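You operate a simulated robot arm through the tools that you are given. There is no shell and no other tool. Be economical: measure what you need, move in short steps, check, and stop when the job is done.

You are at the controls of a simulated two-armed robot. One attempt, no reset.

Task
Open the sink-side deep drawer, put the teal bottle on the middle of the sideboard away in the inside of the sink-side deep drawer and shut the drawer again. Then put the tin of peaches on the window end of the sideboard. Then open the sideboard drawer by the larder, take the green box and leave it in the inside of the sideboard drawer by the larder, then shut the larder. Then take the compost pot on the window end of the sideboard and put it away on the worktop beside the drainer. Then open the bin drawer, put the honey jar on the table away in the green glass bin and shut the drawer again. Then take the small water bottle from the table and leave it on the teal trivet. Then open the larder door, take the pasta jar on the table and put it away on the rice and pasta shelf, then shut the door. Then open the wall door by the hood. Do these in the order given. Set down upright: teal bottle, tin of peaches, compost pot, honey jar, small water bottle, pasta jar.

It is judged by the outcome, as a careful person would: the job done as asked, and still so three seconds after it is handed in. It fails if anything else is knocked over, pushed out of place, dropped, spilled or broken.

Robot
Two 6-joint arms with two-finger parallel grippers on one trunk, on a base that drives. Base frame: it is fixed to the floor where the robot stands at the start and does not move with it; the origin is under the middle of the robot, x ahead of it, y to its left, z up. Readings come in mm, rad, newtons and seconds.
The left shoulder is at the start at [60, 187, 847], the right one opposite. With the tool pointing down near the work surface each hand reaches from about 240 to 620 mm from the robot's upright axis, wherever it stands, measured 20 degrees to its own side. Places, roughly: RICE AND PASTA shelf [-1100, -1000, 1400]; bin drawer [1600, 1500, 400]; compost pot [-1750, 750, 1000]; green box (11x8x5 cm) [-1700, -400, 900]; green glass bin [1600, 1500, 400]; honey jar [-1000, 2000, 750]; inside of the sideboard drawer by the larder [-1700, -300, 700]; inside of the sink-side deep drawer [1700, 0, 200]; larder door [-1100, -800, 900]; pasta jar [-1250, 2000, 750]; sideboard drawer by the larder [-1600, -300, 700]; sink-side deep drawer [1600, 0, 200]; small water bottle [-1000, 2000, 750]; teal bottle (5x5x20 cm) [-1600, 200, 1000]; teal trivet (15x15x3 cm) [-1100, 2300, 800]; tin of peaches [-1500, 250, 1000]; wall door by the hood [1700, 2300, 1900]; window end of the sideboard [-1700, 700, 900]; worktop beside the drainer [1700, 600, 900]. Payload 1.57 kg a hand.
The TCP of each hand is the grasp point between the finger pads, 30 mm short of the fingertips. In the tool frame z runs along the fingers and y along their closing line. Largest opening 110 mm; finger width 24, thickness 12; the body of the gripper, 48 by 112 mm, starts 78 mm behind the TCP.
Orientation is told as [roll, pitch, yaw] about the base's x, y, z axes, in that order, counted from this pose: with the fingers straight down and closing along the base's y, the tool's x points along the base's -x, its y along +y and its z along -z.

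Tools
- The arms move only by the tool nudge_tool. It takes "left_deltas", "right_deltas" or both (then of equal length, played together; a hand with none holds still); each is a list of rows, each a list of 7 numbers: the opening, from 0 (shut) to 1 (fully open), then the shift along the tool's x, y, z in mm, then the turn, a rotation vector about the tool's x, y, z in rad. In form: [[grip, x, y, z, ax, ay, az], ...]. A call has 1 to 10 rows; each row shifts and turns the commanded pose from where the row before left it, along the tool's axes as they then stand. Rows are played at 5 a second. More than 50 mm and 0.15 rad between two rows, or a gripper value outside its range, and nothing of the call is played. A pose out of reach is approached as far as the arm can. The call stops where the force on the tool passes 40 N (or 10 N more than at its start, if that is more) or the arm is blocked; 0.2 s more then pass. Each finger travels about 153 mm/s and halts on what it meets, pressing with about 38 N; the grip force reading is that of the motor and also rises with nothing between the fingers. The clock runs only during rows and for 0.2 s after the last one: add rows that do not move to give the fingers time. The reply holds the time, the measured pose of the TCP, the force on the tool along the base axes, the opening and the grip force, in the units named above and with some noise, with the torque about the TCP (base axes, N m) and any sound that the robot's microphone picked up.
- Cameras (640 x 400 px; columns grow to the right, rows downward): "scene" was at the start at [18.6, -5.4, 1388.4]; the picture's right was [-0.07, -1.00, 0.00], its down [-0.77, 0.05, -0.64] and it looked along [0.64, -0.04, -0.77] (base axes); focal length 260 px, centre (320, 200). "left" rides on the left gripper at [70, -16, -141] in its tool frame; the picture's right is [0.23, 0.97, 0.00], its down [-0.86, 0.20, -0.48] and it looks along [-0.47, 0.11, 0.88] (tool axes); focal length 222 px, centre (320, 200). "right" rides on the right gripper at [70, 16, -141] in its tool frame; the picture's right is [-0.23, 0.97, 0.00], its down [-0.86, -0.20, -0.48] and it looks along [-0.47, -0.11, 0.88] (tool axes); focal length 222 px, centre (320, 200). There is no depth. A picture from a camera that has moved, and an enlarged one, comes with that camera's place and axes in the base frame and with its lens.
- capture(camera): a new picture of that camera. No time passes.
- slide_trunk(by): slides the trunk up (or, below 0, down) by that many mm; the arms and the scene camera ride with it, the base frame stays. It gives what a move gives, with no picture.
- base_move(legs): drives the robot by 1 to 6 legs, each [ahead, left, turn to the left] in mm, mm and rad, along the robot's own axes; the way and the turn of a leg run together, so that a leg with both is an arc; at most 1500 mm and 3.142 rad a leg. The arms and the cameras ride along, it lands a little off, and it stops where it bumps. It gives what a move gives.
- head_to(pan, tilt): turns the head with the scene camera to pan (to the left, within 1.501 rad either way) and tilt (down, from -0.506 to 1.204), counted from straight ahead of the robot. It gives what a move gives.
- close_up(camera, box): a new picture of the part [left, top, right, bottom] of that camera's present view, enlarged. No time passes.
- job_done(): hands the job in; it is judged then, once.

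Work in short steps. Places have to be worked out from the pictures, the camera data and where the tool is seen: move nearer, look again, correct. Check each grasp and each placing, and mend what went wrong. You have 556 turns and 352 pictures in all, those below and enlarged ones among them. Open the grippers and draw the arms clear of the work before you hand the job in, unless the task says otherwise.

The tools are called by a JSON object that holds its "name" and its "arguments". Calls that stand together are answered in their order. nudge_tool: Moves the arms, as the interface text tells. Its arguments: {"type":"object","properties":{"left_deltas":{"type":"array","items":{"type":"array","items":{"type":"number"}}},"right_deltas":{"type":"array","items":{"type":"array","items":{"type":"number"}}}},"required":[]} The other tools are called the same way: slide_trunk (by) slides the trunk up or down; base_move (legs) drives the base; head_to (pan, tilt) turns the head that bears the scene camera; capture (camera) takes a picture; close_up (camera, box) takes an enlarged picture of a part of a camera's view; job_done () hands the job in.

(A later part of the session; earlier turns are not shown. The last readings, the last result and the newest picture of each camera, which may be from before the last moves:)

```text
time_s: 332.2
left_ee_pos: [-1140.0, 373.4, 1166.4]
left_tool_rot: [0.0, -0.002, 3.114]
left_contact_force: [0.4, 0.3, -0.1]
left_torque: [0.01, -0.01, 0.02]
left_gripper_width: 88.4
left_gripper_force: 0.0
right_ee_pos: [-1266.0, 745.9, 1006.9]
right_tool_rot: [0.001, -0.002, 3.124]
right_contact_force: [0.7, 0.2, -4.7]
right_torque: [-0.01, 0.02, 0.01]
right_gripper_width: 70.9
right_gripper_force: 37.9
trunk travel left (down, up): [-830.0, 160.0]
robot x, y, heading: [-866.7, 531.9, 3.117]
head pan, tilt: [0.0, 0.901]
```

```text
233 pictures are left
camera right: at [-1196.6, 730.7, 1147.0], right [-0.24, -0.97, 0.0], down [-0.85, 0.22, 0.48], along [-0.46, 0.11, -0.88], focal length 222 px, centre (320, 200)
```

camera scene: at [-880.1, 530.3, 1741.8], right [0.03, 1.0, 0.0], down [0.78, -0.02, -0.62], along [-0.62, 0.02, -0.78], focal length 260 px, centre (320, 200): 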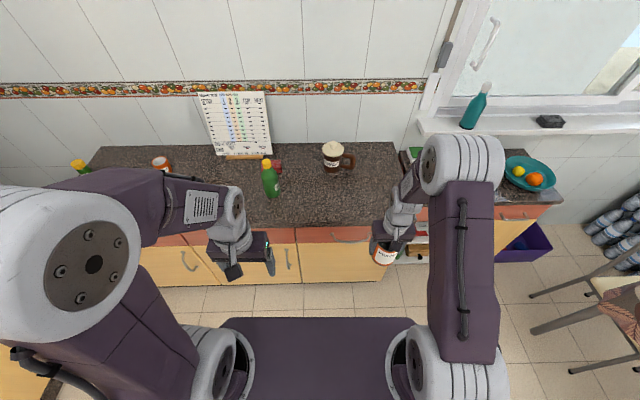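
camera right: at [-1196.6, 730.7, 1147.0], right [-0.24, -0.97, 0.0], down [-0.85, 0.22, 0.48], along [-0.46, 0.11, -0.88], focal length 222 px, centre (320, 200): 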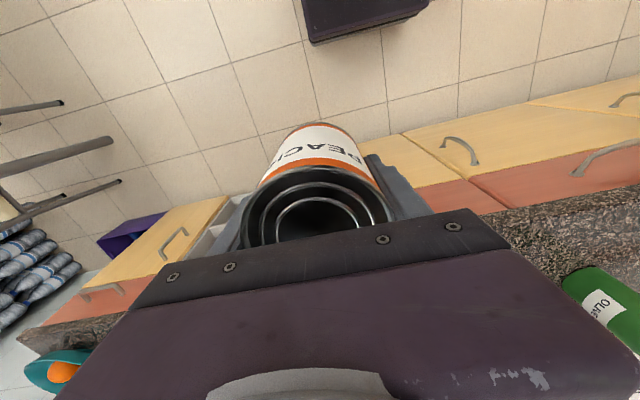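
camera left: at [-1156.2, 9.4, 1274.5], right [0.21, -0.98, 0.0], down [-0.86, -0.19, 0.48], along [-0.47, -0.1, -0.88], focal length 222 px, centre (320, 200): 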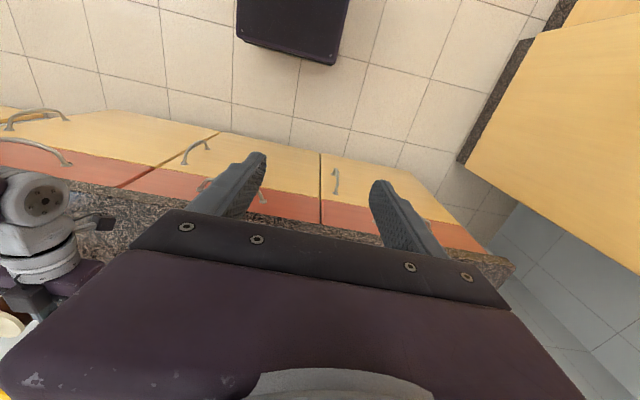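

Free top ends near y≈920; destination is clear. Drive ahead 370 mm at this height and look.

{"name": "base_move", "arguments": {"legs": [[368, 0, 0]]}}

{"name": "capture", "arguments": {"camera": "scene"}}

{"name": "capture", "arguments": {"camera": "right"}}

```text
time_s: 334.6
left_ee_pos: [-1509.3, 385.5, 1166.7]
left_tool_rot: [0.003, -0.001, 3.112]
left_contact_force: [-0.9, -0.2, 0.7]
left_torque: [0.0, -0.01, 0.01]
left_gripper_width: 88.0
left_gripper_force: 0.0
right_ee_pos: [-1634.5, 758.7, 1006.3]
right_tool_rot: [0.003, -0.002, 3.123]
right_contact_force: [0.0, 0.2, -3.6]
right_torque: [0.03, 0.02, 0.0]
right_gripper_width: 71.1
right_gripper_force: 37.9
trunk travel left (down, up): [-830.0, 160.0]
robot x, y, heading: [-1237.4, 541.7, 3.112]
head pan, tilt: [0.0, 0.901]
```

```text
232 pictures are left
camera scene: at [-1249.5, 542.2, 1741.9], right [0.03, 1.0, 0.0], down [0.78, -0.02, -0.62], along [-0.62, 0.02, -0.78], focal length 260 px, centre (320, 200)
```

scene: 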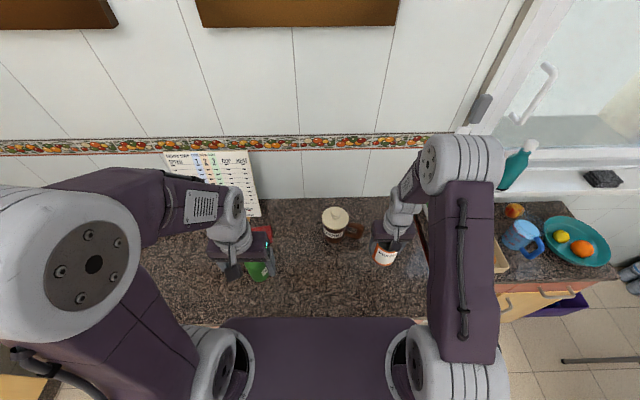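

```text
231 pictures are left
camera right: at [-1566.3, 743.0, 1147.4], right [-0.25, -0.97, 0.0], down [-0.85, 0.22, 0.48], along [-0.47, 0.12, -0.88], focal length 222 px, centre (320, 200)
```

right: 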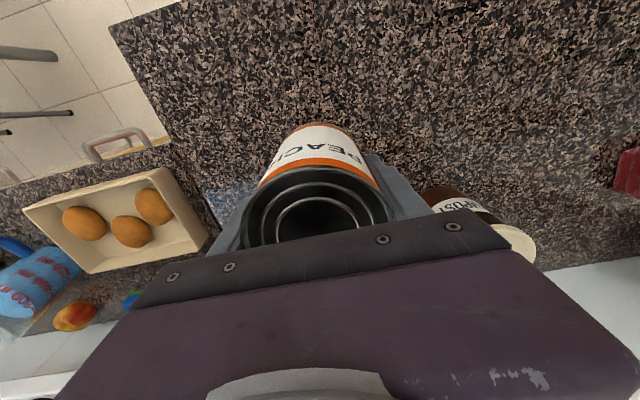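

Main top's end edge is at y≈945. I shift 25 mm further from the pot, then lower to the surface.

{"name": "base_move", "arguments": {"legs": [[0, -28, 0]]}}

{"name": "nudge_tool", "arguments": {"right_deltas": [[0, 0, 0, 40, 0, 0, 0], [0, 0, 0, 40, 0, 0, 0], [0, 0, 0, 14, 0, 0, 0], [0, 0, 0, 4, 0, 0, 0], [0, 0, 0, 0, 0, 0, 0]]}}

{"name": "nudge_tool", "arguments": {"right_deltas": [[0, 0, 0, 3, 0, 0, 0], [0, 0, 0, 0, 0, 0, 0]]}}

```text
time_s: 335.4
left_ee_pos: [-1511.1, 407.3, 1164.5]
left_tool_rot: [-0.006, 0.001, 3.112]
left_contact_force: [-0.3, -0.3, -0.1]
left_torque: [0.09, -0.01, 0.0]
left_gripper_width: 88.0
left_gripper_force: 0.1
right_ee_pos: [-1637.5, 780.7, 1006.5]
right_tool_rot: [-0.003, 0.001, 3.122]
right_contact_force: [-0.5, -0.7, -4.4]
right_torque: [0.08, 0.0, 0.01]
right_gripper_width: 70.8
right_gripper_force: 38.0
trunk travel left (down, up): [-830.0, 160.0]
robot x, y, heading: [-1234.4, 569.2, 3.112]
head pan, tilt: [0.0, 0.901]
```

```text
time_s: 336.6
left_ee_pos: [-1510.8, 412.1, 1166.0]
left_tool_rot: [-0.001, 0.002, 3.112]
left_contact_force: [0.1, -0.4, 0.1]
left_torque: [0.03, -0.01, -0.03]
left_gripper_width: 87.9
left_gripper_force: 0.0
right_ee_pos: [-1636.4, 785.4, 908.7]
right_tool_rot: [0.002, -0.001, 3.122]
right_contact_force: [0.5, -1.2, -4.2]
right_torque: [-0.03, 0.02, -0.01]
right_gripper_width: 71.0
right_gripper_force: 38.0
trunk travel left (down, up): [-830.0, 160.0]
robot x, y, heading: [-1236.4, 570.7, 3.109]
head pan, tilt: [0.0, 0.901]
```

```text
time_s: 337.2
left_ee_pos: [-1511.0, 413.5, 1166.6]
left_tool_rot: [0.002, -0.002, 3.112]
left_contact_force: [0.1, -0.4, -1.1]
left_torque: [0.0, -0.02, 0.01]
left_gripper_width: 87.8
left_gripper_force: 0.1
right_ee_pos: [-1636.5, 785.9, 906.0]
right_tool_rot: [0.004, -0.004, 3.123]
right_contact_force: [0.9, 3.6, 7.8]
right_torque: [0.58, -0.18, 0.04]
right_gripper_width: 71.0
right_gripper_force: 38.2
trunk travel left (down, up): [-830.0, 160.0]
robot x, y, heading: [-1236.7, 569.1, 3.115]
head pan, tilt: [0.0, 0.901]
```

Tin touches the top (7.8 N). Open and lift straight up.

{"name": "nudge_tool", "arguments": {"right_deltas": [[0.72, 0, 0, 0, 0, 0, 0], [0.85, 0, 0, 0, 0, 0, 0], [1, 0, 0, 0, 0, 0, 0], [1, 0, 0, -20, 0, 0, 0], [1, 0, 0, -40, 0, 0, 0], [1, 0, 0, -45, 0, 0, 0], [1, 0, 0, -45, 0, 0, 0]]}}

{"name": "capture", "arguments": {"camera": "right"}}

```text
time_s: 338.8
left_ee_pos: [-1509.4, 412.9, 1166.7]
left_tool_rot: [-0.001, -0.003, 3.112]
left_contact_force: [0.3, 0.4, -0.5]
left_torque: [0.04, 0.05, 0.03]
left_gripper_width: 88.1
left_gripper_force: 0.0
right_ee_pos: [-1636.1, 785.8, 1056.5]
right_tool_rot: [0.004, -0.001, 3.122]
right_contact_force: [0.3, 0.1, 0.4]
right_torque: [-0.01, 0.02, -0.02]
right_gripper_width: 109.9
right_gripper_force: 0.0
trunk travel left (down, up): [-830.0, 160.0]
robot x, y, heading: [-1237.5, 570.7, 3.113]
head pan, tilt: [0.0, 0.901]
```

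```text
230 pictures are left
camera right: at [-1566.9, 769.1, 1197.5], right [-0.25, -0.97, 0.0], down [-0.85, 0.22, 0.48], along [-0.46, 0.12, -0.88], focal length 222 px, centre (320, 200)
```

right: 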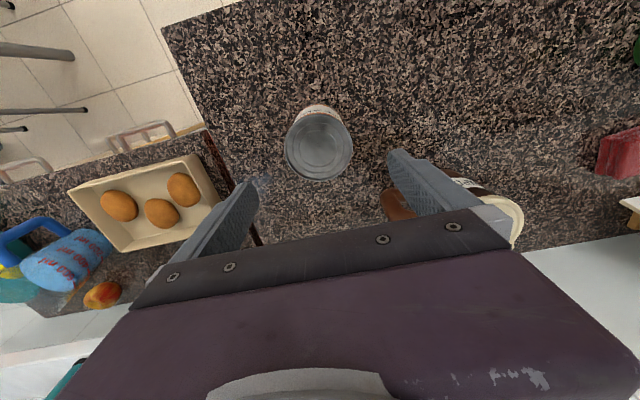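

Tin stands at the window end. Next the larder-side drawer (handle ≈[-1430, -300, 751]) with the left hand. Back off, and bring the left hand forward and down into a working pose.

{"name": "base_move", "arguments": {"legs": [[-420, 0, 0.03]]}}

{"name": "nudge_tool", "arguments": {"left_deltas": [[1, -28, 0, 38, 0, 0, 0], [1, -28, 0, 38, 0, 0, 0], [1, -28, 0, 38, 0, 0, 0], [1, -28, 0, 38, 0, 0, 0], [1, -28, 0, 38, 0, 0, 0], [1, -28, -5, 38, 0, 0, 0], [1, -25, -15, 38, 0, 0, 0]]}}

{"name": "slide_trunk", "arguments": {"by": -140}}

{"name": "capture", "arguments": {"camera": "scene"}}

```text
time_s: 341.4
left_ee_pos: [-1092.0, 398.6, 1165.3]
left_tool_rot: [0.002, 0.0, 3.142]
left_contact_force: [0.4, 0.3, -0.5]
left_torque: [0.0, -0.01, 0.02]
left_gripper_width: 87.9
left_gripper_force: 0.1
right_ee_pos: [-1227.8, 768.0, 1055.7]
right_tool_rot: [0.004, 0.001, -3.134]
right_contact_force: [0.3, 0.0, -0.1]
right_torque: [-0.01, -0.04, 0.0]
right_gripper_width: 110.1
right_gripper_force: 0.1
trunk travel left (down, up): [-830.0, 160.0]
robot x, y, heading: [-818.5, 562.1, 3.148]
head pan, tilt: [0.0, 0.901]
```

```text
time_s: 343.0
left_ee_pos: [-1283.3, 420.0, 900.0]
left_tool_rot: [0.002, 0.0, 3.142]
left_contact_force: [0.0, 0.3, -0.4]
left_torque: [-0.01, 0.0, 0.01]
left_gripper_width: 110.2
left_gripper_force: 0.1
right_ee_pos: [-1227.3, 768.4, 1055.1]
right_tool_rot: [0.004, 0.001, -3.13]
right_contact_force: [-0.3, -0.7, 0.4]
right_torque: [-0.02, -0.05, -0.03]
right_gripper_width: 110.1
right_gripper_force: 0.1
trunk travel left (down, up): [-830.0, 160.0]
robot x, y, heading: [-818.5, 563.7, 3.14]
head pan, tilt: [0.0, 0.901]
```

```text
time_s: 344.7
left_ee_pos: [-1281.8, 419.7, 759.7]
left_tool_rot: [0.001, -0.001, 3.141]
left_contact_force: [-0.9, -0.2, -0.6]
left_torque: [0.0, 0.05, 0.01]
left_gripper_width: 110.2
left_gripper_force: 0.0
right_ee_pos: [-1227.1, 767.6, 916.6]
right_tool_rot: [0.003, -0.003, -3.132]
right_contact_force: [-0.1, -0.1, -0.5]
right_torque: [-0.01, -0.01, 0.03]
right_gripper_width: 109.9
right_gripper_force: 0.1
trunk travel left (down, up): [-690.0, 300.0]
robot x, y, heading: [-820.6, 563.6, 3.143]
head pan, tilt: [0.0, 0.901]
```

```text
229 pictures are left
camera scene: at [-834.1, 562.7, 1601.9], right [0.0, 1.0, 0.0], down [0.78, 0.0, -0.62], along [-0.62, 0.0, -0.78], focal length 260 px, centre (320, 200)
```

scene: 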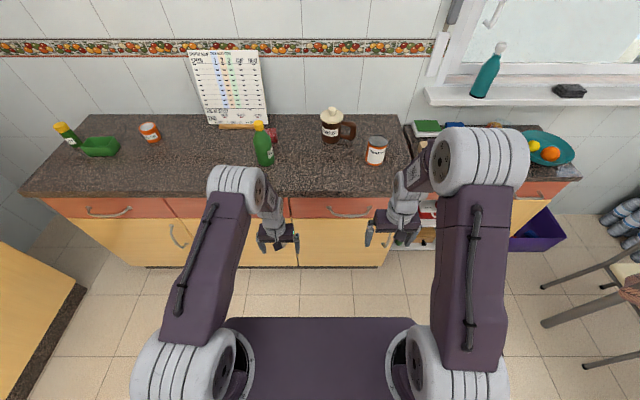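

Posture good. Rotate the left hand to point ahead with a vertical closing line (mirror of the earlier right-hand turn).

{"name": "nudge_tool", "arguments": {"left_deltas": [[1, 0, 0, 0, 0.0864, -0.0864, -0.0864], [1, 0, 0, 0, 0.0864, -0.0864, -0.0864], [1, 0, 0, 0, 0.0864, -0.0864, -0.0864], [1, 0, 0, 0, 0.0864, -0.0864, -0.0864], [1, 0, 0, 0, 0.0864, -0.0864, -0.0864], [1, 0, 0, 0, 0.0864, -0.0864, -0.0864], [1, 0, 0, 0, 0.0864, -0.0864, -0.0864]]}}

{"name": "nudge_tool", "arguments": {"left_deltas": [[1, 0, 0, 0, 0.0864, -0.0864, -0.0864], [1, 0, 0, 0, 0.0864, -0.0864, -0.0864], [1, 0, 0, 0, 0.0864, -0.0864, -0.0864], [1, 0, 0, 0, 0.0864, -0.0864, -0.0864], [1, 0, 0, 0, 0.0864, -0.0864, -0.0864], [1, 0, 0, 0, 0.0864, -0.0864, -0.0864], [1, 0, 0, 0, 0.0864, -0.0864, -0.0864]]}}

{"name": "base_move", "arguments": {"legs": [[-100, 0, 0], [0, 630, 0]]}}

{"name": "capture", "arguments": {"camera": "scene"}}

{"name": "capture", "arguments": {"camera": "left"}}

```text
time_s: 346.3
left_ee_pos: [-1276.9, 426.5, 760.3]
left_tool_rot: [-0.732, -0.306, -2.422]
left_contact_force: [0.4, -0.2, -0.5]
left_torque: [0.01, -0.02, -0.02]
left_gripper_width: 110.0
left_gripper_force: 0.0
left hand out of reach, approached as far as the arm can: row 3
right_ee_pos: [-1226.3, 766.8, 915.7]
right_tool_rot: [0.004, -0.002, -3.133]
right_contact_force: [-0.5, -0.1, 1.0]
right_torque: [-0.03, 0.01, 0.0]
right_gripper_width: 110.1
right_gripper_force: 0.1
trunk travel left (down, up): [-690.0, 300.0]
robot x, y, heading: [-822.0, 559.2, 3.141]
head pan, tilt: [0.0, 0.901]
```

```text
time_s: 347.9
left_ee_pos: [-1267.4, 360.5, 760.2]
left_tool_rot: [-1.513, -0.008, -1.631]
left_contact_force: [-1.0, -0.2, 0.1]
left_torque: [0.01, 0.04, -0.01]
left_gripper_width: 110.0
left_gripper_force: 0.0
left hand out of reach, approached as far as the arm can: row 5, 6, 7
right_ee_pos: [-1225.1, 768.6, 916.8]
right_tool_rot: [0.003, -0.003, -3.133]
right_contact_force: [-0.1, -0.1, -0.1]
right_torque: [-0.01, -0.01, -0.01]
right_gripper_width: 109.9
right_gripper_force: 0.0
trunk travel left (down, up): [-690.0, 300.0]
robot x, y, heading: [-820.5, 563.6, 3.142]
head pan, tilt: [0.0, 0.901]
```

```text
time_s: 352.2
left_ee_pos: [-1174.6, -273.0, 760.3]
left_tool_rot: [-1.509, -0.011, -1.643]
left_contact_force: [-0.2, -0.2, -0.3]
left_torque: [0.03, -0.01, 0.01]
left_gripper_width: 109.9
left_gripper_force: 0.1
right_ee_pos: [-1127.6, 132.6, 915.4]
right_tool_rot: [0.002, -0.001, 3.141]
right_contact_force: [-0.5, -0.3, -0.3]
right_torque: [-0.02, -0.02, -0.03]
right_gripper_width: 109.7
right_gripper_force: 0.1
trunk travel left (down, up): [-690.0, 300.0]
robot x, y, heading: [-726.2, -76.1, 3.131]
head pan, tilt: [0.0, 0.901]
```

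```text
228 pictures are left
camera scene: at [-737.8, -77.1, 1601.8], right [0.01, 1.0, 0.0], down [0.78, -0.01, -0.62], along [-0.62, 0.01, -0.78], focal length 260 px, centre (320, 200)
```

scene: 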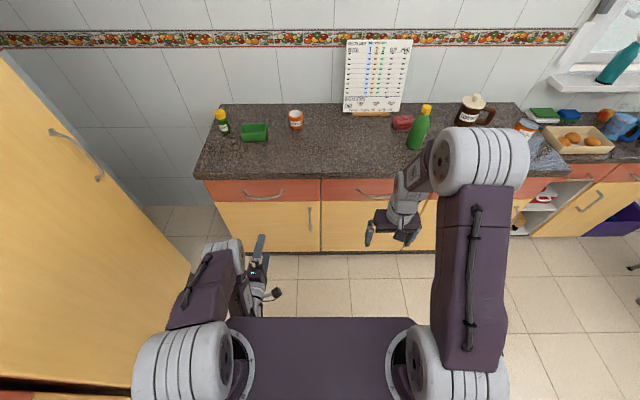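

```text
227 pictures are left
camera left: at [-1029.1, -213.9, 784.7], right [0.07, 0.21, -0.97], down [0.43, -0.89, -0.16], along [-0.9, -0.4, -0.16], focal length 222 px, centre (320, 200)
```

left: 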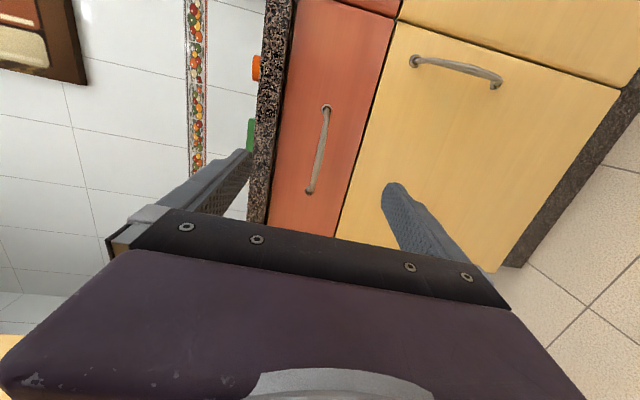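

Handle bar measured at about [-1445, -303, 735]. Align (trunk −25, left 30), drive near and look again.

{"name": "slide_trunk", "arguments": {"by": -25}}

{"name": "base_move", "arguments": {"legs": [[190, 32, 0]]}}

{"name": "capture", "arguments": {"camera": "left"}}

```text
time_s: 352.9
left_ee_pos: [-1175.1, -274.2, 734.1]
left_tool_rot: [-1.512, -0.012, -1.643]
left_contact_force: [-0.5, -0.2, -0.8]
left_torque: [-0.01, 0.04, 0.03]
left_gripper_width: 109.9
left_gripper_force: 0.0
right_ee_pos: [-1127.6, 133.4, 891.5]
right_tool_rot: [0.003, -0.002, 3.141]
right_contact_force: [0.1, -0.3, 0.2]
right_torque: [-0.01, -0.03, 0.0]
right_gripper_width: 109.9
right_gripper_force: 0.0
trunk travel left (down, up): [-665.0, 325.0]
robot x, y, heading: [-724.7, -80.4, 3.129]
head pan, tilt: [0.0, 0.901]
```

```text
time_s: 354.5
left_ee_pos: [-1368.0, -303.3, 733.8]
left_tool_rot: [-1.51, -0.009, -1.643]
left_contact_force: [-0.7, -0.8, 0.0]
left_torque: [0.0, -0.03, 0.02]
left_gripper_width: 110.0
left_gripper_force: 0.0
right_ee_pos: [-1322.1, 102.8, 890.0]
right_tool_rot: [0.003, 0.002, 3.141]
right_contact_force: [-0.9, 0.2, -0.4]
right_torque: [0.03, -0.05, 0.03]
right_gripper_width: 110.1
right_gripper_force: 0.0
trunk travel left (down, up): [-665.0, 325.0]
robot x, y, heading: [-918.1, -108.9, 3.129]
head pan, tilt: [0.0, 0.901]
```

```text
226 pictures are left
camera left: at [-1223.3, -243.2, 759.6], right [0.07, 0.21, -0.97], down [0.43, -0.89, -0.16], along [-0.9, -0.4, -0.16], focal length 222 px, centre (320, 200)
```

left: 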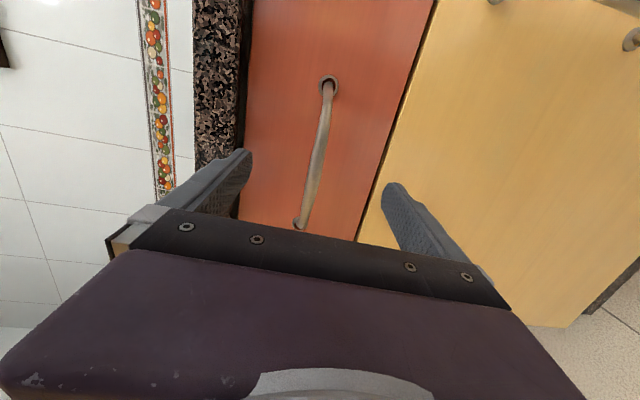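

Bar well between the fingers. Drive 68 mm further and close.

{"name": "base_move", "arguments": {"legs": [[66, 0, 0]]}}

{"name": "nudge_tool", "arguments": {"left_deltas": [[0.5, 0, 0, 0, 0, 0, 0], [0, 0, 0, 0, 0, 0, 0], [0, 0, 0, 0, 0, 0, 0], [0, 0, 0, 0, 0, 0, 0]]}}

{"name": "capture", "arguments": {"camera": "left"}}

```text
time_s: 355.5
left_ee_pos: [-1435.3, -301.9, 734.3]
left_tool_rot: [-1.51, -0.01, -1.644]
left_contact_force: [-0.2, -0.1, 0.3]
left_torque: [0.01, -0.02, -0.01]
left_gripper_width: 110.0
left_gripper_force: 0.0
right_ee_pos: [-1387.8, 104.4, 890.5]
right_tool_rot: [0.003, 0.0, 3.138]
right_contact_force: [-0.6, -0.9, -0.8]
right_torque: [0.0, -0.03, -0.04]
right_gripper_width: 110.0
right_gripper_force: 0.1
trunk travel left (down, up): [-665.0, 325.0]
robot x, y, heading: [-982.4, -104.2, 3.129]
head pan, tilt: [0.0, 0.901]
```

```text
time_s: 356.5
left_ee_pos: [-1433.2, -301.9, 733.7]
left_tool_rot: [-1.507, -0.007, -1.645]
left_contact_force: [11.6, 0.6, -8.7]
left_torque: [0.74, -0.14, 0.23]
left_gripper_width: 13.8
left_gripper_force: 30.6
right_ee_pos: [-1386.6, 104.5, 891.3]
right_tool_rot: [0.001, -0.001, 3.138]
right_contact_force: [0.1, -0.2, 0.5]
right_torque: [0.0, 0.0, 0.01]
right_gripper_width: 110.1
right_gripper_force: 0.1
trunk travel left (down, up): [-665.0, 325.0]
robot x, y, heading: [-983.9, -105.2, 3.128]
head pan, tilt: [0.0, 0.901]
```

```text
225 pictures are left
camera left: at [-1287.5, -242.1, 759.2], right [0.08, 0.21, -0.97], down [0.43, -0.89, -0.16], along [-0.9, -0.4, -0.16], focal length 222 px, centre (320, 200)
```

left: 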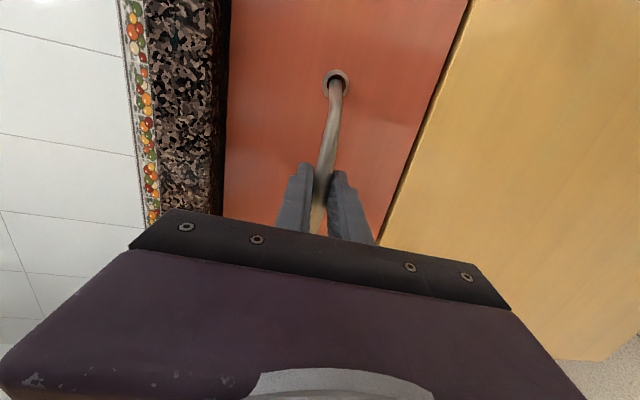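

Handle gripped. Pull by driving back 280 mm.

{"name": "base_move", "arguments": {"legs": [[-140, 0, 0], [-140, 0, 0]]}}

{"name": "capture", "arguments": {"camera": "scene"}}

```text
time_s: 358.7
left_ee_pos: [-1160.4, -303.0, 733.3]
left_tool_rot: [-1.506, -0.011, -1.647]
left_contact_force: [-1.4, 20.5, -17.0]
left_torque: [0.76, -0.16, -0.06]
left_gripper_width: 14.1
left_gripper_force: 30.2
right_ee_pos: [-1111.3, 103.2, 889.7]
right_tool_rot: [0.005, 0.003, 3.138]
right_contact_force: [0.0, -0.3, -0.5]
right_torque: [-0.02, 0.03, -0.02]
right_gripper_width: 110.0
right_gripper_force: 0.1
trunk travel left (down, up): [-665.0, 325.0]
robot x, y, heading: [-711.1, -107.9, 3.124]
head pan, tilt: [0.0, 0.901]
```

```text
224 pictures are left
camera scene: at [-723.8, -106.4, 1576.8], right [0.01, 1.0, 0.0], down [0.78, -0.01, -0.62], along [-0.62, 0.01, -0.78], focal length 260 px, centre (320, 200)
```

scene: 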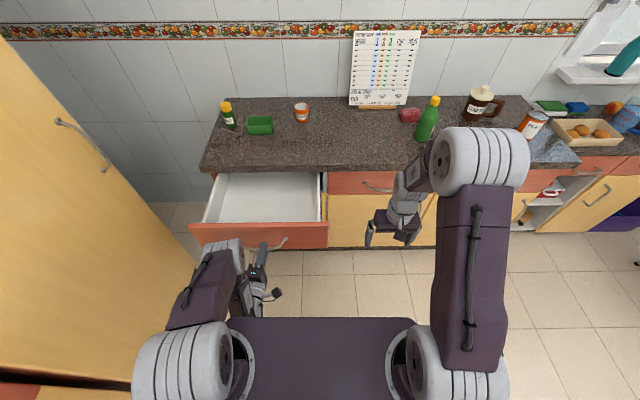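

Drawer is open ~275 mm and empty. Release, back off and reverse the left-hand rotation.

{"name": "nudge_tool", "arguments": {"left_deltas": [[0.5, 0, 0, 0, 0, 0, 0], [1, 0, 0, 0, 0, 0, 0], [1, 0, 0, 0, 0, 0, 0]]}}

{"name": "base_move", "arguments": {"legs": [[-250, 0, 0]]}}

{"name": "nudge_tool", "arguments": {"left_deltas": [[1, 0, 0, 0, -0.0864, 0.0864, 0.0864], [1, 0, 0, 0, -0.0864, 0.0864, 0.0864], [1, 0, 0, 0, -0.0864, 0.0864, 0.0864], [1, 0, 0, 0, -0.0864, 0.0864, 0.0864], [1, 0, 0, 0, -0.0864, 0.0864, 0.0864], [1, 0, 0, 0, -0.0864, 0.0864, 0.0864], [1, 0, 0, 0, -0.0864, 0.0864, 0.0864]]}}

{"name": "nudge_tool", "arguments": {"left_deltas": [[1, 0, 0, 0, -0.0864, 0.0864, 0.0864], [1, 0, 0, 0, -0.0864, 0.0864, 0.0864], [1, 0, 0, 0, -0.0864, 0.0864, 0.0864], [1, 0, 0, 0, -0.0864, 0.0864, 0.0864], [1, 0, 0, 0, -0.0864, 0.0864, 0.0864], [1, 0, 0, 0, -0.0864, 0.0864, 0.0864], [1, 0, 0, 0, -0.0864, 0.0864, 0.0864]]}}

```text
time_s: 359.5
left_ee_pos: [-1158.6, -304.2, 734.1]
left_tool_rot: [-1.507, -0.01, -1.646]
left_contact_force: [-0.1, 0.0, -0.8]
left_torque: [0.02, -0.01, 0.0]
left_gripper_width: 110.2
left_gripper_force: 0.0
right_ee_pos: [-1111.2, 101.0, 892.5]
right_tool_rot: [0.004, -0.002, 3.139]
right_contact_force: [0.2, 0.1, 0.0]
right_torque: [-0.01, 0.03, 0.04]
right_gripper_width: 110.0
right_gripper_force: 0.1
trunk travel left (down, up): [-665.0, 325.0]
robot x, y, heading: [-707.5, -109.2, 3.128]
head pan, tilt: [0.0, 0.901]
```

```text
time_s: 361.4
left_ee_pos: [-905.9, -309.0, 735.5]
left_tool_rot: [-1.507, -0.008, -1.642]
left_contact_force: [1.4, 0.2, 0.2]
left_torque: [0.0, 0.04, -0.01]
left_gripper_width: 110.1
left_gripper_force: 0.1
right_ee_pos: [-858.5, 97.2, 890.6]
right_tool_rot: [0.005, -0.001, 3.137]
right_contact_force: [0.0, 0.0, 0.0]
right_torque: [0.01, 0.03, 0.04]
right_gripper_width: 109.6
right_gripper_force: 0.0
trunk travel left (down, up): [-665.0, 325.0]
robot x, y, heading: [-456.4, -112.6, 3.128]
head pan, tilt: [0.0, 0.901]
```

```text
time_s: 362.9
left_ee_pos: [-905.3, -307.3, 734.7]
left_tool_rot: [-0.728, -0.302, -2.449]
left_contact_force: [-0.1, 0.4, 0.2]
left_torque: [-0.01, -0.01, 0.01]
left_gripper_width: 110.0
left_gripper_force: 0.0
right_ee_pos: [-858.6, 96.9, 891.2]
right_tool_rot: [0.003, -0.002, 3.14]
right_contact_force: [0.0, 0.6, 0.0]
right_torque: [0.0, -0.04, 0.02]
right_gripper_width: 109.9
right_gripper_force: 0.1
trunk travel left (down, up): [-665.0, 325.0]
robot x, y, heading: [-451.8, -112.5, 3.129]
head pan, tilt: [0.0, 0.901]
```

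```text
time_s: 364.6
left_ee_pos: [-906.5, -308.0, 733.5]
left_tool_rot: [0.01, 0.064, 3.067]
left_contact_force: [0.6, 0.1, 0.1]
left_torque: [0.0, -0.01, -0.01]
left_gripper_width: 110.0
left_gripper_force: 0.1
right_ee_pos: [-858.8, 97.6, 890.7]
right_tool_rot: [0.003, 0.0, 3.14]
right_contact_force: [-0.4, -0.5, 0.0]
right_torque: [0.0, -0.02, -0.03]
right_gripper_width: 109.9
right_gripper_force: 0.0
trunk travel left (down, up): [-665.0, 325.0]
robot x, y, heading: [-458.0, -114.7, 3.127]
head pan, tilt: [0.0, 0.901]
```

Clean return. Level the left hand, raise both, tuck the right; then drive alongside the open drawer (staying at y≈75) to reach the green box from the side.

{"name": "slide_trunk", "arguments": {"by": 110}}

{"name": "nudge_tool", "arguments": {"left_deltas": [[1, 0, 0, -45, 0.01, -0.06, 0], [1, 20, 0, -45, 0, 0, 0], [1, 20, 0, -45, 0, 0, 0], [1, 20, 0, -30, 0, 0, -0.06]], "right_deltas": [[1, 20, 0, -40, 0, 0, 0], [1, 20, 0, -40, 0, 0, 0], [1, 20, 0, -30, 0, 0, 0], [1, 10, 0, 0, 0, 0, 0]]}}

{"name": "base_move", "arguments": {"legs": [[0, -195, 0], [500, 0, 0]]}}

{"name": "capture", "arguments": {"camera": "scene"}}

```text
time_s: 366.0
left_ee_pos: [-904.7, -309.9, 844.4]
left_tool_rot: [0.011, 0.063, 3.068]
left_contact_force: [0.5, -0.3, -0.5]
left_torque: [-0.01, 0.0, 0.01]
left_gripper_width: 109.9
left_gripper_force: 0.0
right_ee_pos: [-859.5, 97.5, 1000.9]
right_tool_rot: [0.002, 0.0, 3.141]
right_contact_force: [-0.8, 0.7, 0.7]
right_torque: [0.0, -0.04, 0.0]
right_gripper_width: 110.0
right_gripper_force: 0.0
trunk travel left (down, up): [-775.0, 215.0]
robot x, y, heading: [-454.4, -110.2, 3.129]
head pan, tilt: [0.0, 0.901]
```

```text
time_s: 367.0
left_ee_pos: [-845.9, -314.0, 1009.7]
left_tool_rot: [0.003, 0.003, 3.128]
left_contact_force: [-0.8, -0.4, 0.3]
left_torque: [0.0, 0.02, -0.02]
left_gripper_width: 110.4
left_gripper_force: 0.1
right_ee_pos: [-787.1, 98.1, 1111.4]
right_tool_rot: [0.004, -0.002, 3.139]
right_contact_force: [0.9, 0.1, 0.6]
right_torque: [-0.02, 0.05, -0.03]
right_gripper_width: 109.9
right_gripper_force: 0.0
trunk travel left (down, up): [-775.0, 215.0]
robot x, y, heading: [-455.1, -113.2, 3.127]
head pan, tilt: [0.0, 0.901]
```

```text
time_s: 371.1
left_ee_pos: [-1344.5, -117.8, 1010.0]
left_tool_rot: [0.001, 0.003, -3.141]
left_contact_force: [-0.1, 0.0, -0.2]
left_torque: [-0.01, 0.02, 0.03]
left_gripper_width: 110.2
left_gripper_force: 0.1
right_ee_pos: [-1292.1, 292.3, 1111.2]
right_tool_rot: [0.005, -0.004, -3.129]
right_contact_force: [0.2, 0.4, -1.2]
right_torque: [0.03, 0.02, -0.02]
right_gripper_width: 110.2
right_gripper_force: 0.0
trunk travel left (down, up): [-775.0, 215.0]
robot x, y, heading: [-954.0, 86.9, -3.14]
head pan, tilt: [0.0, 0.901]
```

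```text
223 pictures are left
camera scene: at [-968.6, 87.3, 1686.9], right [0.0, 1.0, 0.0], down [0.78, 0.0, -0.62], along [-0.62, 0.0, -0.78], focal length 260 px, centre (320, 200)
```

scene: 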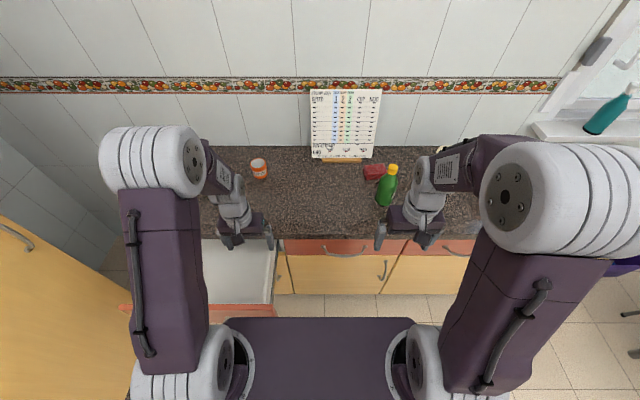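

Continue ahead 260 mm (right hand stays above the oil bottle).

{"name": "base_move", "arguments": {"legs": [[255, 5, 0]]}}

{"name": "capture", "arguments": {"camera": "left"}}

{"name": "capture", "arguments": {"camera": "scene"}}

```text
time_s: 372.9
left_ee_pos: [-1599.2, -124.6, 1009.4]
left_tool_rot: [0.002, 0.002, -3.138]
left_contact_force: [0.2, -0.6, -0.9]
left_torque: [-0.01, 0.04, 0.0]
left_gripper_width: 109.7
left_gripper_force: 0.0
right_ee_pos: [-1547.0, 287.5, 1111.6]
right_tool_rot: [0.001, 0.0, -3.127]
right_contact_force: [-0.1, 0.8, -0.1]
right_torque: [0.0, 0.0, 0.01]
right_gripper_width: 109.9
right_gripper_force: 0.0
trunk travel left (down, up): [-775.0, 215.0]
robot x, y, heading: [-1209.8, 82.6, -3.135]
head pan, tilt: [0.0, 0.901]
```

```text
222 pictures are left
camera left: at [-1528.7, -109.0, 1151.5], right [0.23, -0.97, 0.0], down [-0.86, -0.2, 0.48], along [-0.46, -0.11, -0.88], focal length 222 px, centre (320, 200)
```

left: 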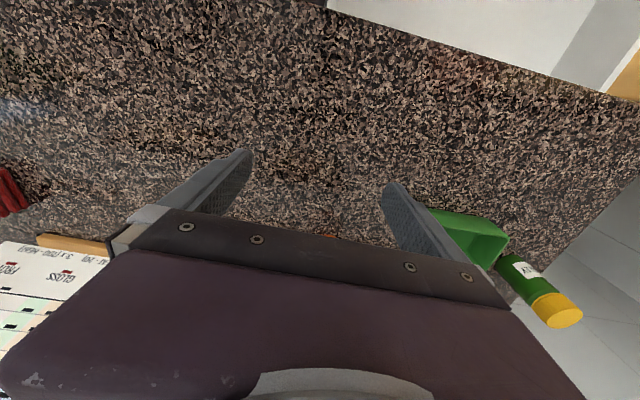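

```text
221 pictures are left
camera scene: at [-1223.1, 81.5, 1686.9], right [0.0, 1.0, 0.0], down [0.78, 0.0, -0.62], along [-0.62, 0.0, -0.78], focal length 260 px, centre (320, 200)
```

scene: 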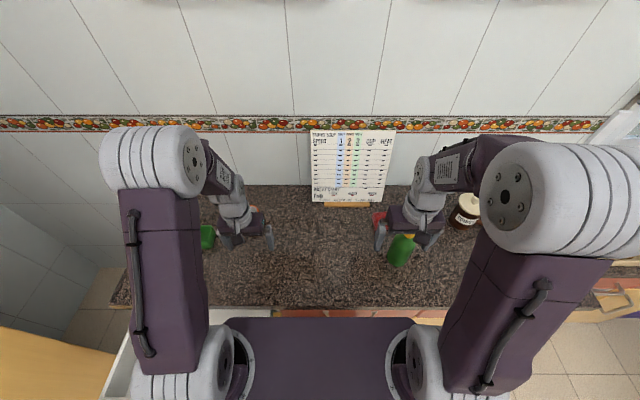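

Box near [-1675, -370]. Move the left hand toward it at this height and look from above.

{"name": "nudge_tool", "arguments": {"left_deltas": [[1, -10, 38, 0, 0, 0, 0], [1, -10, 38, 0, 0, 0, 0], [1, -10, 38, 0, 0, 0, 0], [1, -10, 38, 0, 0, 0, 0], [1, -5, 30, 0, 0, 0, 0]]}}

{"name": "capture", "arguments": {"camera": "left"}}

```text
time_s: 374.1
left_ee_pos: [-1644.4, -309.0, 1008.8]
left_tool_rot: [0.0, 0.003, -3.14]
left_contact_force: [-0.1, 0.6, -0.1]
left_torque: [0.04, 0.01, 0.02]
left_gripper_width: 110.1
left_gripper_force: 0.1
right_ee_pos: [-1547.8, 285.5, 1110.1]
right_tool_rot: [0.002, 0.0, -3.128]
right_contact_force: [-0.6, -0.5, 0.3]
right_torque: [0.0, 0.01, 0.03]
right_gripper_width: 110.1
right_gripper_force: 0.0
trunk travel left (down, up): [-775.0, 215.0]
robot x, y, heading: [-1214.7, 84.4, -3.138]
head pan, tilt: [0.0, 0.901]
```

```text
220 pictures are left
camera left: at [-1574.6, -292.2, 1151.5], right [0.23, -0.97, 0.0], down [-0.86, -0.2, 0.48], along [-0.46, -0.11, -0.88], focal length 222 px, centre (320, 200)
```

left: 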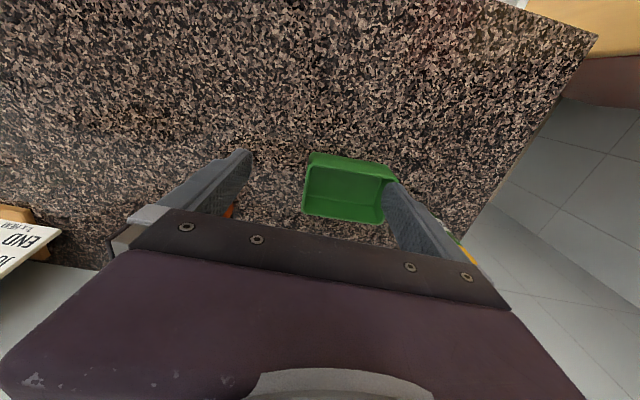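

Box rim spans about x −1658..−1721, y −302..−406. Yaw the hand −90° so it closes across the 8 cm side, centring over [-1690, -355].

{"name": "nudge_tool", "arguments": {"left_deltas": [[1, -23, 23, 0, 0, 0, 0], [1, -23, 23, 0, 0, 0, 0], [1, 0, 0, 0, 0, 0, -0.15], [1, 0, 0, 0, 0, 0, -0.15], [1, 0, 0, 0, 0, 0, -0.15], [1, 0, 0, 0, 0, 0, -0.15], [1, 0, 0, 0, 0, 0, -0.15], [1, 0, 0, 0, 0, 0, -0.15], [1, 0, 0, 0, 0, 0, -0.15], [1, 0, 0, 0, 0, 0, -0.15]]}}

{"name": "nudge_tool", "arguments": {"left_deltas": [[1, 0, 0, 0, 0, 0, -0.15], [1, 0, 0, 0, 0, 0, -0.15], [1, 0, 0, 0, 0, 0, -0.07]]}}

{"name": "capture", "arguments": {"camera": "left"}}

```text
time_s: 376.4
left_ee_pos: [-1689.0, -352.7, 1008.6]
left_tool_rot: [0.003, 0.002, -1.936]
left_contact_force: [0.8, -0.9, 0.6]
left_torque: [0.01, -0.03, 0.0]
left_gripper_width: 110.1
left_gripper_force: 0.1
right_ee_pos: [-1548.3, 287.0, 1111.2]
right_tool_rot: [0.004, -0.003, -3.128]
right_contact_force: [0.4, 0.5, 0.0]
right_torque: [-0.01, 0.03, -0.03]
right_gripper_width: 110.2
right_gripper_force: 0.0
trunk travel left (down, up): [-775.0, 215.0]
robot x, y, heading: [-1214.7, 83.3, -3.138]
head pan, tilt: [0.0, 0.901]
```

```text
time_s: 377.1
left_ee_pos: [-1690.2, -353.4, 1008.5]
left_tool_rot: [0.005, 0.0, -1.567]
left_contact_force: [0.9, 0.6, 0.3]
left_torque: [-0.02, -0.01, -0.03]
left_gripper_width: 109.6
left_gripper_force: 0.1
right_ee_pos: [-1548.2, 287.5, 1109.1]
right_tool_rot: [0.003, 0.001, -3.129]
right_contact_force: [0.0, 0.5, 0.0]
right_torque: [-0.03, 0.02, 0.01]
right_gripper_width: 110.0
right_gripper_force: 0.0
trunk travel left (down, up): [-775.0, 215.0]
robot x, y, heading: [-1212.0, 80.9, -3.138]
head pan, tilt: [0.0, 0.901]
```

```text
219 pictures are left
camera left: at [-1706.6, -283.9, 1150.1], right [0.97, 0.23, 0.0], down [0.2, -0.85, 0.48], along [0.11, -0.47, -0.88], focal length 222 px, centre (320, 200)
```

left: 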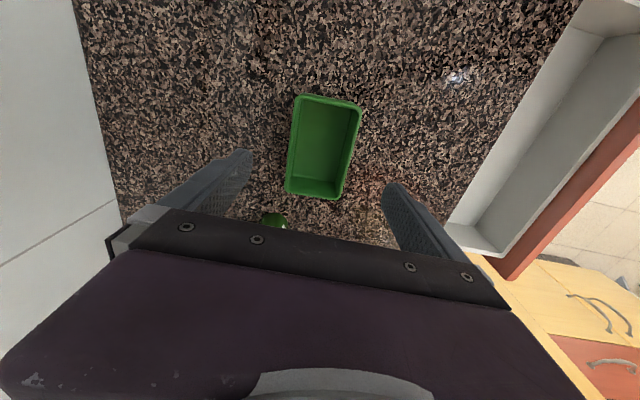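

Centred over the box; jar is clear of the hand. Descend and close.

{"name": "nudge_tool", "arguments": {"left_deltas": [[1, 0, 0, 40, 0, 0, 0], [1, 0, 0, 40, 0, 0, 0], [1, 0, 0, 30, 0, 0, 0], [0.6, 0, 0, 0, 0, 0, 0], [0.3, 0, 0, 0, 0, 0, 0], [0.3, 0, 0, 0, 0, 0, 0]]}}

{"name": "capture", "arguments": {"camera": "left"}}

```text
time_s: 378.6
left_ee_pos: [-1691.2, -353.2, 897.5]
left_tool_rot: [0.003, 0.001, -1.57]
left_contact_force: [-0.3, -1.2, -0.3]
left_torque: [-0.07, 0.03, -0.02]
left_gripper_width: 70.2
left_gripper_force: 37.7
right_ee_pos: [-1548.0, 285.8, 1111.5]
right_tool_rot: [0.003, -0.001, -3.129]
right_contact_force: [-0.2, 0.3, 0.3]
right_torque: [0.0, 0.01, 0.0]
right_gripper_width: 109.8
right_gripper_force: 0.0
trunk travel left (down, up): [-775.0, 215.0]
robot x, y, heading: [-1209.4, 81.9, -3.14]
head pan, tilt: [0.0, 0.901]
```

```text
218 pictures are left
camera left: at [-1707.4, -283.4, 1040.1], right [0.97, 0.23, 0.0], down [0.2, -0.86, 0.48], along [0.11, -0.47, -0.88], focal length 222 px, centre (320, 200)
```

left: 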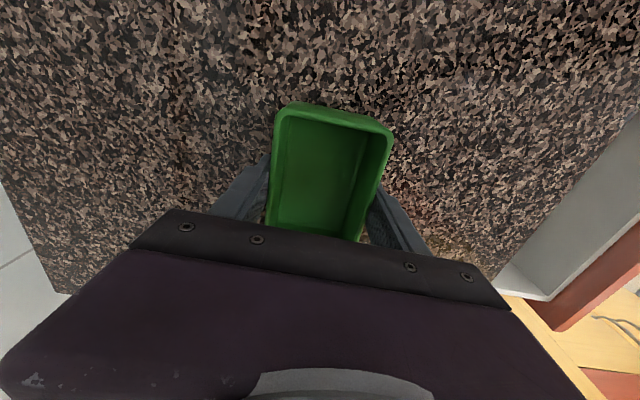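

Box gripped (70 mm). Lift it and back off 360 mm so it is over the drawer.

{"name": "nudge_tool", "arguments": {"left_deltas": [[0.3, 0, 0, -30, 0, 0, 0], [0.3, 0, 0, -40, 0, 0, 0], [0.3, 0, 0, -40, 0, 0, 0]]}}

{"name": "base_move", "arguments": {"legs": [[-355, 0, 0]]}}

{"name": "capture", "arguments": {"camera": "left"}}

{"name": "capture", "arguments": {"camera": "scene"}}

```text
time_s: 379.4
left_ee_pos: [-1692.1, -355.8, 1008.5]
left_tool_rot: [0.004, 0.0, -1.573]
left_contact_force: [-0.6, 0.7, -2.4]
left_torque: [0.02, 0.01, 0.01]
left_gripper_width: 70.1
left_gripper_force: 37.7
right_ee_pos: [-1549.4, 287.0, 1110.3]
right_tool_rot: [0.004, 0.0, -3.126]
right_contact_force: [0.1, -0.3, -0.3]
right_torque: [0.0, -0.02, -0.04]
right_gripper_width: 109.9
right_gripper_force: 0.0
trunk travel left (down, up): [-775.0, 215.0]
robot x, y, heading: [-1208.0, 79.9, -3.139]
head pan, tilt: [0.0, 0.901]
```

```text
time_s: 381.6
left_ee_pos: [-1333.6, -355.9, 1008.6]
left_tool_rot: [0.005, -0.001, -1.562]
left_contact_force: [0.3, 0.2, -1.6]
left_torque: [-0.01, 0.0, -0.03]
left_gripper_width: 69.7
left_gripper_force: 37.8
right_ee_pos: [-1194.0, 286.6, 1110.0]
right_tool_rot: [0.003, 0.0, -3.118]
right_contact_force: [0.2, -0.3, -0.3]
right_torque: [-0.03, -0.02, 0.03]
right_gripper_width: 110.0
right_gripper_force: 0.0
trunk travel left (down, up): [-775.0, 215.0]
robot x, y, heading: [-854.9, 83.2, -3.129]
head pan, tilt: [0.0, 0.901]
```

```text
217 pictures are left
camera left: at [-1350.4, -286.7, 1149.6], right [0.97, 0.23, 0.0], down [0.2, -0.85, 0.48], along [0.12, -0.46, -0.88], focal length 222 px, centre (320, 200)
```

left: 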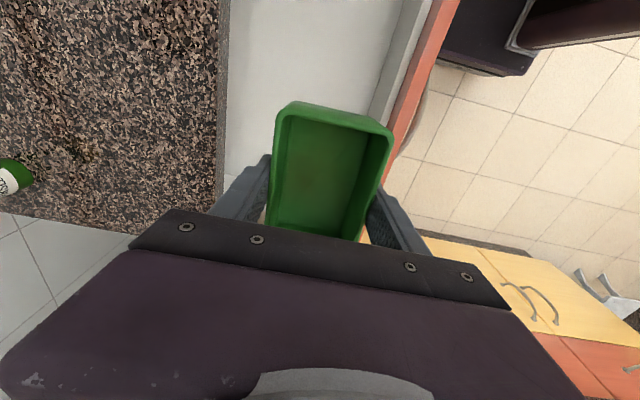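

```text
216 pictures are left
camera scene: at [-870.0, 83.5, 1686.8], right [-0.01, 1.0, 0.0], down [0.78, 0.01, -0.62], along [-0.62, -0.01, -0.78], focal length 260 px, centre (320, 200)
```

scene: 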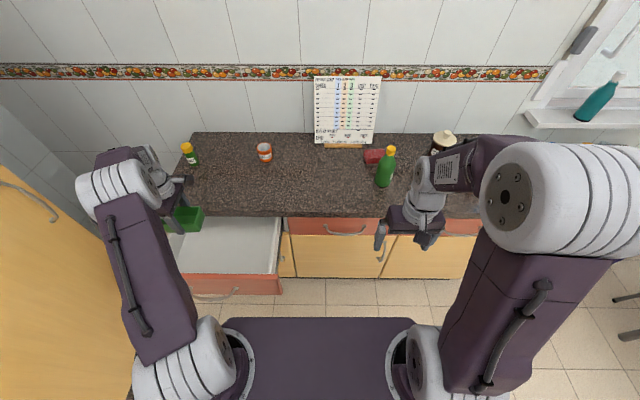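

Box is over the drawer's interior (x −1467..−1205). Lower with the trunk.

{"name": "slide_trunk", "arguments": {"by": -150}}

{"name": "capture", "arguments": {"camera": "left"}}

{"name": "capture", "arguments": {"camera": "scene"}}

```text
time_s: 383.4
left_ee_pos: [-1333.3, -355.6, 858.1]
left_tool_rot: [0.004, 0.002, -1.564]
left_contact_force: [-0.3, -0.9, -2.1]
left_torque: [0.04, 0.01, 0.02]
left_gripper_width: 69.7
left_gripper_force: 37.7
right_ee_pos: [-1192.6, 287.1, 960.5]
right_tool_rot: [0.002, -0.002, -3.122]
right_contact_force: [0.4, 0.1, 0.0]
right_torque: [-0.03, 0.0, 0.03]
right_gripper_width: 110.0
right_gripper_force: 0.1
trunk travel left (down, up): [-625.0, 365.0]
robot x, y, heading: [-855.7, 80.4, -3.132]
head pan, tilt: [0.0, 0.901]
```

```text
215 pictures are left
camera left: at [-1349.2, -286.6, 1000.2], right [0.97, 0.23, 0.0], down [0.2, -0.85, 0.48], along [0.11, -0.47, -0.88], focal length 222 px, centre (320, 200)
```

left: 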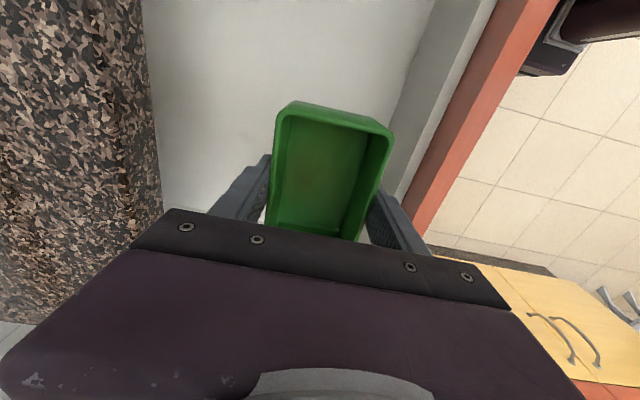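

```text
214 pictures are left
camera scene: at [-868.2, 83.6, 1536.9], right [-0.01, 1.0, 0.0], down [0.78, 0.01, -0.62], along [-0.62, -0.01, -0.78], focal length 260 px, centre (320, 200)
```

scene: 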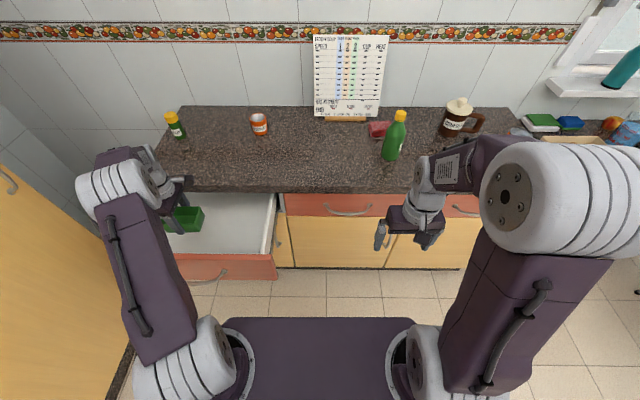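

Shift 15 mm away from the front panel and lower further.

{"name": "nudge_tool", "arguments": {"left_deltas": [[0.3, 0, -15, 0, 0, 0, 0]]}}

{"name": "slide_trunk", "arguments": {"by": -80}}

{"name": "capture", "arguments": {"camera": "left"}}

```text
time_s: 383.8
left_ee_pos: [-1349.8, -356.5, 856.9]
left_tool_rot: [0.005, -0.002, -1.564]
left_contact_force: [-0.8, -0.1, -2.2]
left_torque: [-0.02, 0.0, -0.04]
left_gripper_width: 69.9
left_gripper_force: 38.0
right_ee_pos: [-1193.4, 286.6, 960.7]
right_tool_rot: [0.001, -0.001, -3.12]
right_contact_force: [0.3, 0.3, 0.3]
right_torque: [0.0, -0.04, 0.02]
right_gripper_width: 109.9
right_gripper_force: 0.1
trunk travel left (down, up): [-625.0, 365.0]
robot x, y, heading: [-855.9, 85.8, -3.127]
head pan, tilt: [0.0, 0.901]
```

```text
time_s: 385.0
left_ee_pos: [-1349.4, -356.2, 778.0]
left_tool_rot: [0.003, -0.001, -1.564]
left_contact_force: [-0.6, 0.4, -1.8]
left_torque: [0.02, -0.04, 0.01]
left_gripper_width: 69.7
left_gripper_force: 37.5
right_ee_pos: [-1191.6, 286.4, 880.3]
right_tool_rot: [0.004, -0.002, -3.12]
right_contact_force: [0.0, 0.4, -0.9]
right_torque: [0.03, 0.0, 0.02]
right_gripper_width: 110.2
right_gripper_force: 0.2
trunk travel left (down, up): [-545.0, 445.0]
robot x, y, heading: [-852.6, 84.5, -3.128]
head pan, tilt: [0.0, 0.901]
```

```text
213 pictures are left
camera left: at [-1364.8, -286.8, 920.0], right [0.97, 0.23, 0.0], down [0.2, -0.85, 0.48], along [0.11, -0.47, -0.88], focal length 222 px, centre (320, 200)
```

left: 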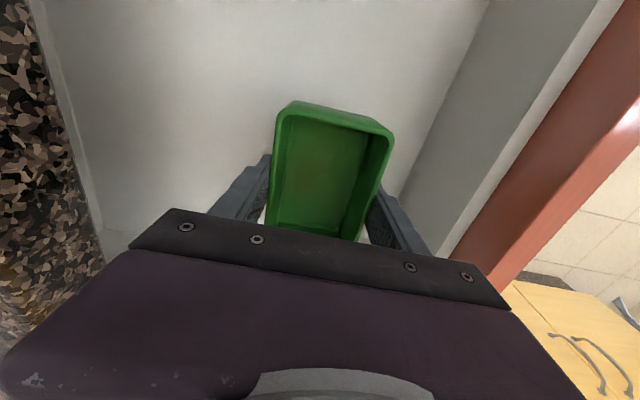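

Continue lowering in steps until contact.

{"name": "slide_trunk", "arguments": {"by": -20}}

{"name": "slide_trunk", "arguments": {"by": -15}}

{"name": "slide_trunk", "arguments": {"by": -8}}

```text
time_s: 385.6
left_ee_pos: [-1348.5, -356.7, 757.6]
left_tool_rot: [0.003, -0.002, -1.564]
left_contact_force: [0.8, -0.4, -1.2]
left_torque: [0.01, 0.01, 0.03]
left_gripper_width: 69.8
left_gripper_force: 38.1
right_ee_pos: [-1192.9, 287.0, 860.3]
right_tool_rot: [0.002, -0.002, -3.119]
right_contact_force: [-0.5, -0.4, -0.6]
right_torque: [0.01, -0.04, 0.01]
right_gripper_width: 110.1
right_gripper_force: 0.1
trunk travel left (down, up): [-525.0, 465.0]
robot x, y, heading: [-859.7, 83.8, -3.132]
head pan, tilt: [0.0, 0.901]
```

```text
time_s: 386.3
left_ee_pos: [-1348.5, -355.5, 743.3]
left_tool_rot: [0.001, 0.0, -1.563]
left_contact_force: [0.1, 0.2, -0.6]
left_torque: [-0.01, 0.01, 0.0]
left_gripper_width: 69.8
left_gripper_force: 38.0
right_ee_pos: [-1193.4, 287.3, 845.8]
right_tool_rot: [0.004, -0.002, -3.121]
right_contact_force: [-1.1, 0.2, -0.5]
right_torque: [-0.03, -0.01, -0.02]
right_gripper_width: 110.0
right_gripper_force: 0.1
trunk travel left (down, up): [-510.0, 480.0]
robot x, y, heading: [-855.5, 85.4, -3.131]
head pan, tilt: [0.0, 0.901]
```

```text
time_s: 386.8
left_ee_pos: [-1348.6, -356.5, 733.8]
left_tool_rot: [0.004, 0.0, -1.565]
left_contact_force: [-0.2, -0.6, -0.5]
left_torque: [0.03, 0.02, -0.01]
left_gripper_width: 69.7
left_gripper_force: 37.6
right_ee_pos: [-1191.9, 287.3, 837.2]
right_tool_rot: [0.004, -0.001, -3.12]
right_contact_force: [0.7, 0.2, 0.8]
right_torque: [0.02, 0.02, 0.01]
right_gripper_width: 110.1
right_gripper_force: 0.2
trunk travel left (down, up): [-502.0, 488.0]
robot x, y, heading: [-856.4, 84.6, -3.133]
head pan, tilt: [0.0, 0.901]
```

{"name": "slide_trunk", "arguments": {"by": -8}}

{"name": "slide_trunk", "arguments": {"by": -6}}

{"name": "capture", "arguments": {"camera": "left"}}

```text
time_s: 387.4
left_ee_pos: [-1348.0, -357.4, 726.9]
left_tool_rot: [0.003, 0.001, -1.564]
left_contact_force: [0.1, -0.4, -2.1]
left_torque: [-0.04, 0.0, -0.01]
left_gripper_width: 69.7
left_gripper_force: 38.1
right_ee_pos: [-1193.6, 286.8, 829.3]
right_tool_rot: [0.003, -0.001, -3.12]
right_contact_force: [-0.5, -0.1, -0.7]
right_torque: [0.0, 0.0, -0.01]
right_gripper_width: 110.0
right_gripper_force: 0.0
trunk travel left (down, up): [-494.0, 496.0]
robot x, y, heading: [-851.8, 83.8, -3.131]
head pan, tilt: [0.0, 0.901]
```

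```text
time_s: 388.0
left_ee_pos: [-1349.0, -357.4, 720.8]
left_tool_rot: [0.003, -0.001, -1.564]
left_contact_force: [0.0, -0.1, -1.5]
left_torque: [0.01, 0.0, 0.0]
left_gripper_width: 69.6
left_gripper_force: 37.1
right_ee_pos: [-1192.0, 286.7, 823.3]
right_tool_rot: [0.003, -0.001, -3.12]
right_contact_force: [-0.1, 0.1, 0.9]
right_torque: [-0.03, -0.03, -0.01]
right_gripper_width: 110.0
right_gripper_force: 0.1
trunk travel left (down, up): [-488.0, 502.0]
robot x, y, heading: [-853.7, 81.5, -3.129]
head pan, tilt: [0.0, 0.901]
```

```text
212 pictures are left
camera left: at [-1364.8, -286.8, 862.9], right [0.97, 0.23, 0.0], down [0.2, -0.85, 0.48], along [0.11, -0.47, -0.88], focal length 222 px, centre (320, 200)
```

left: 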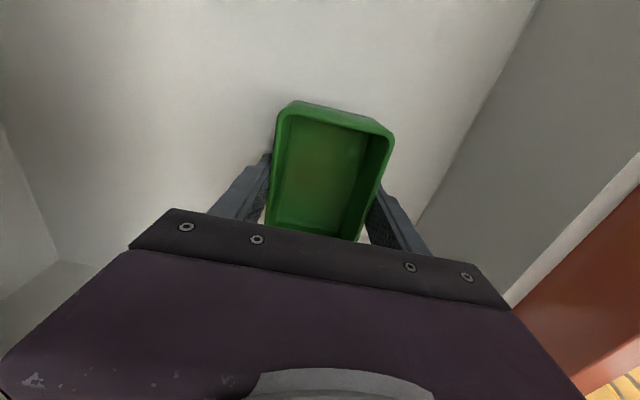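

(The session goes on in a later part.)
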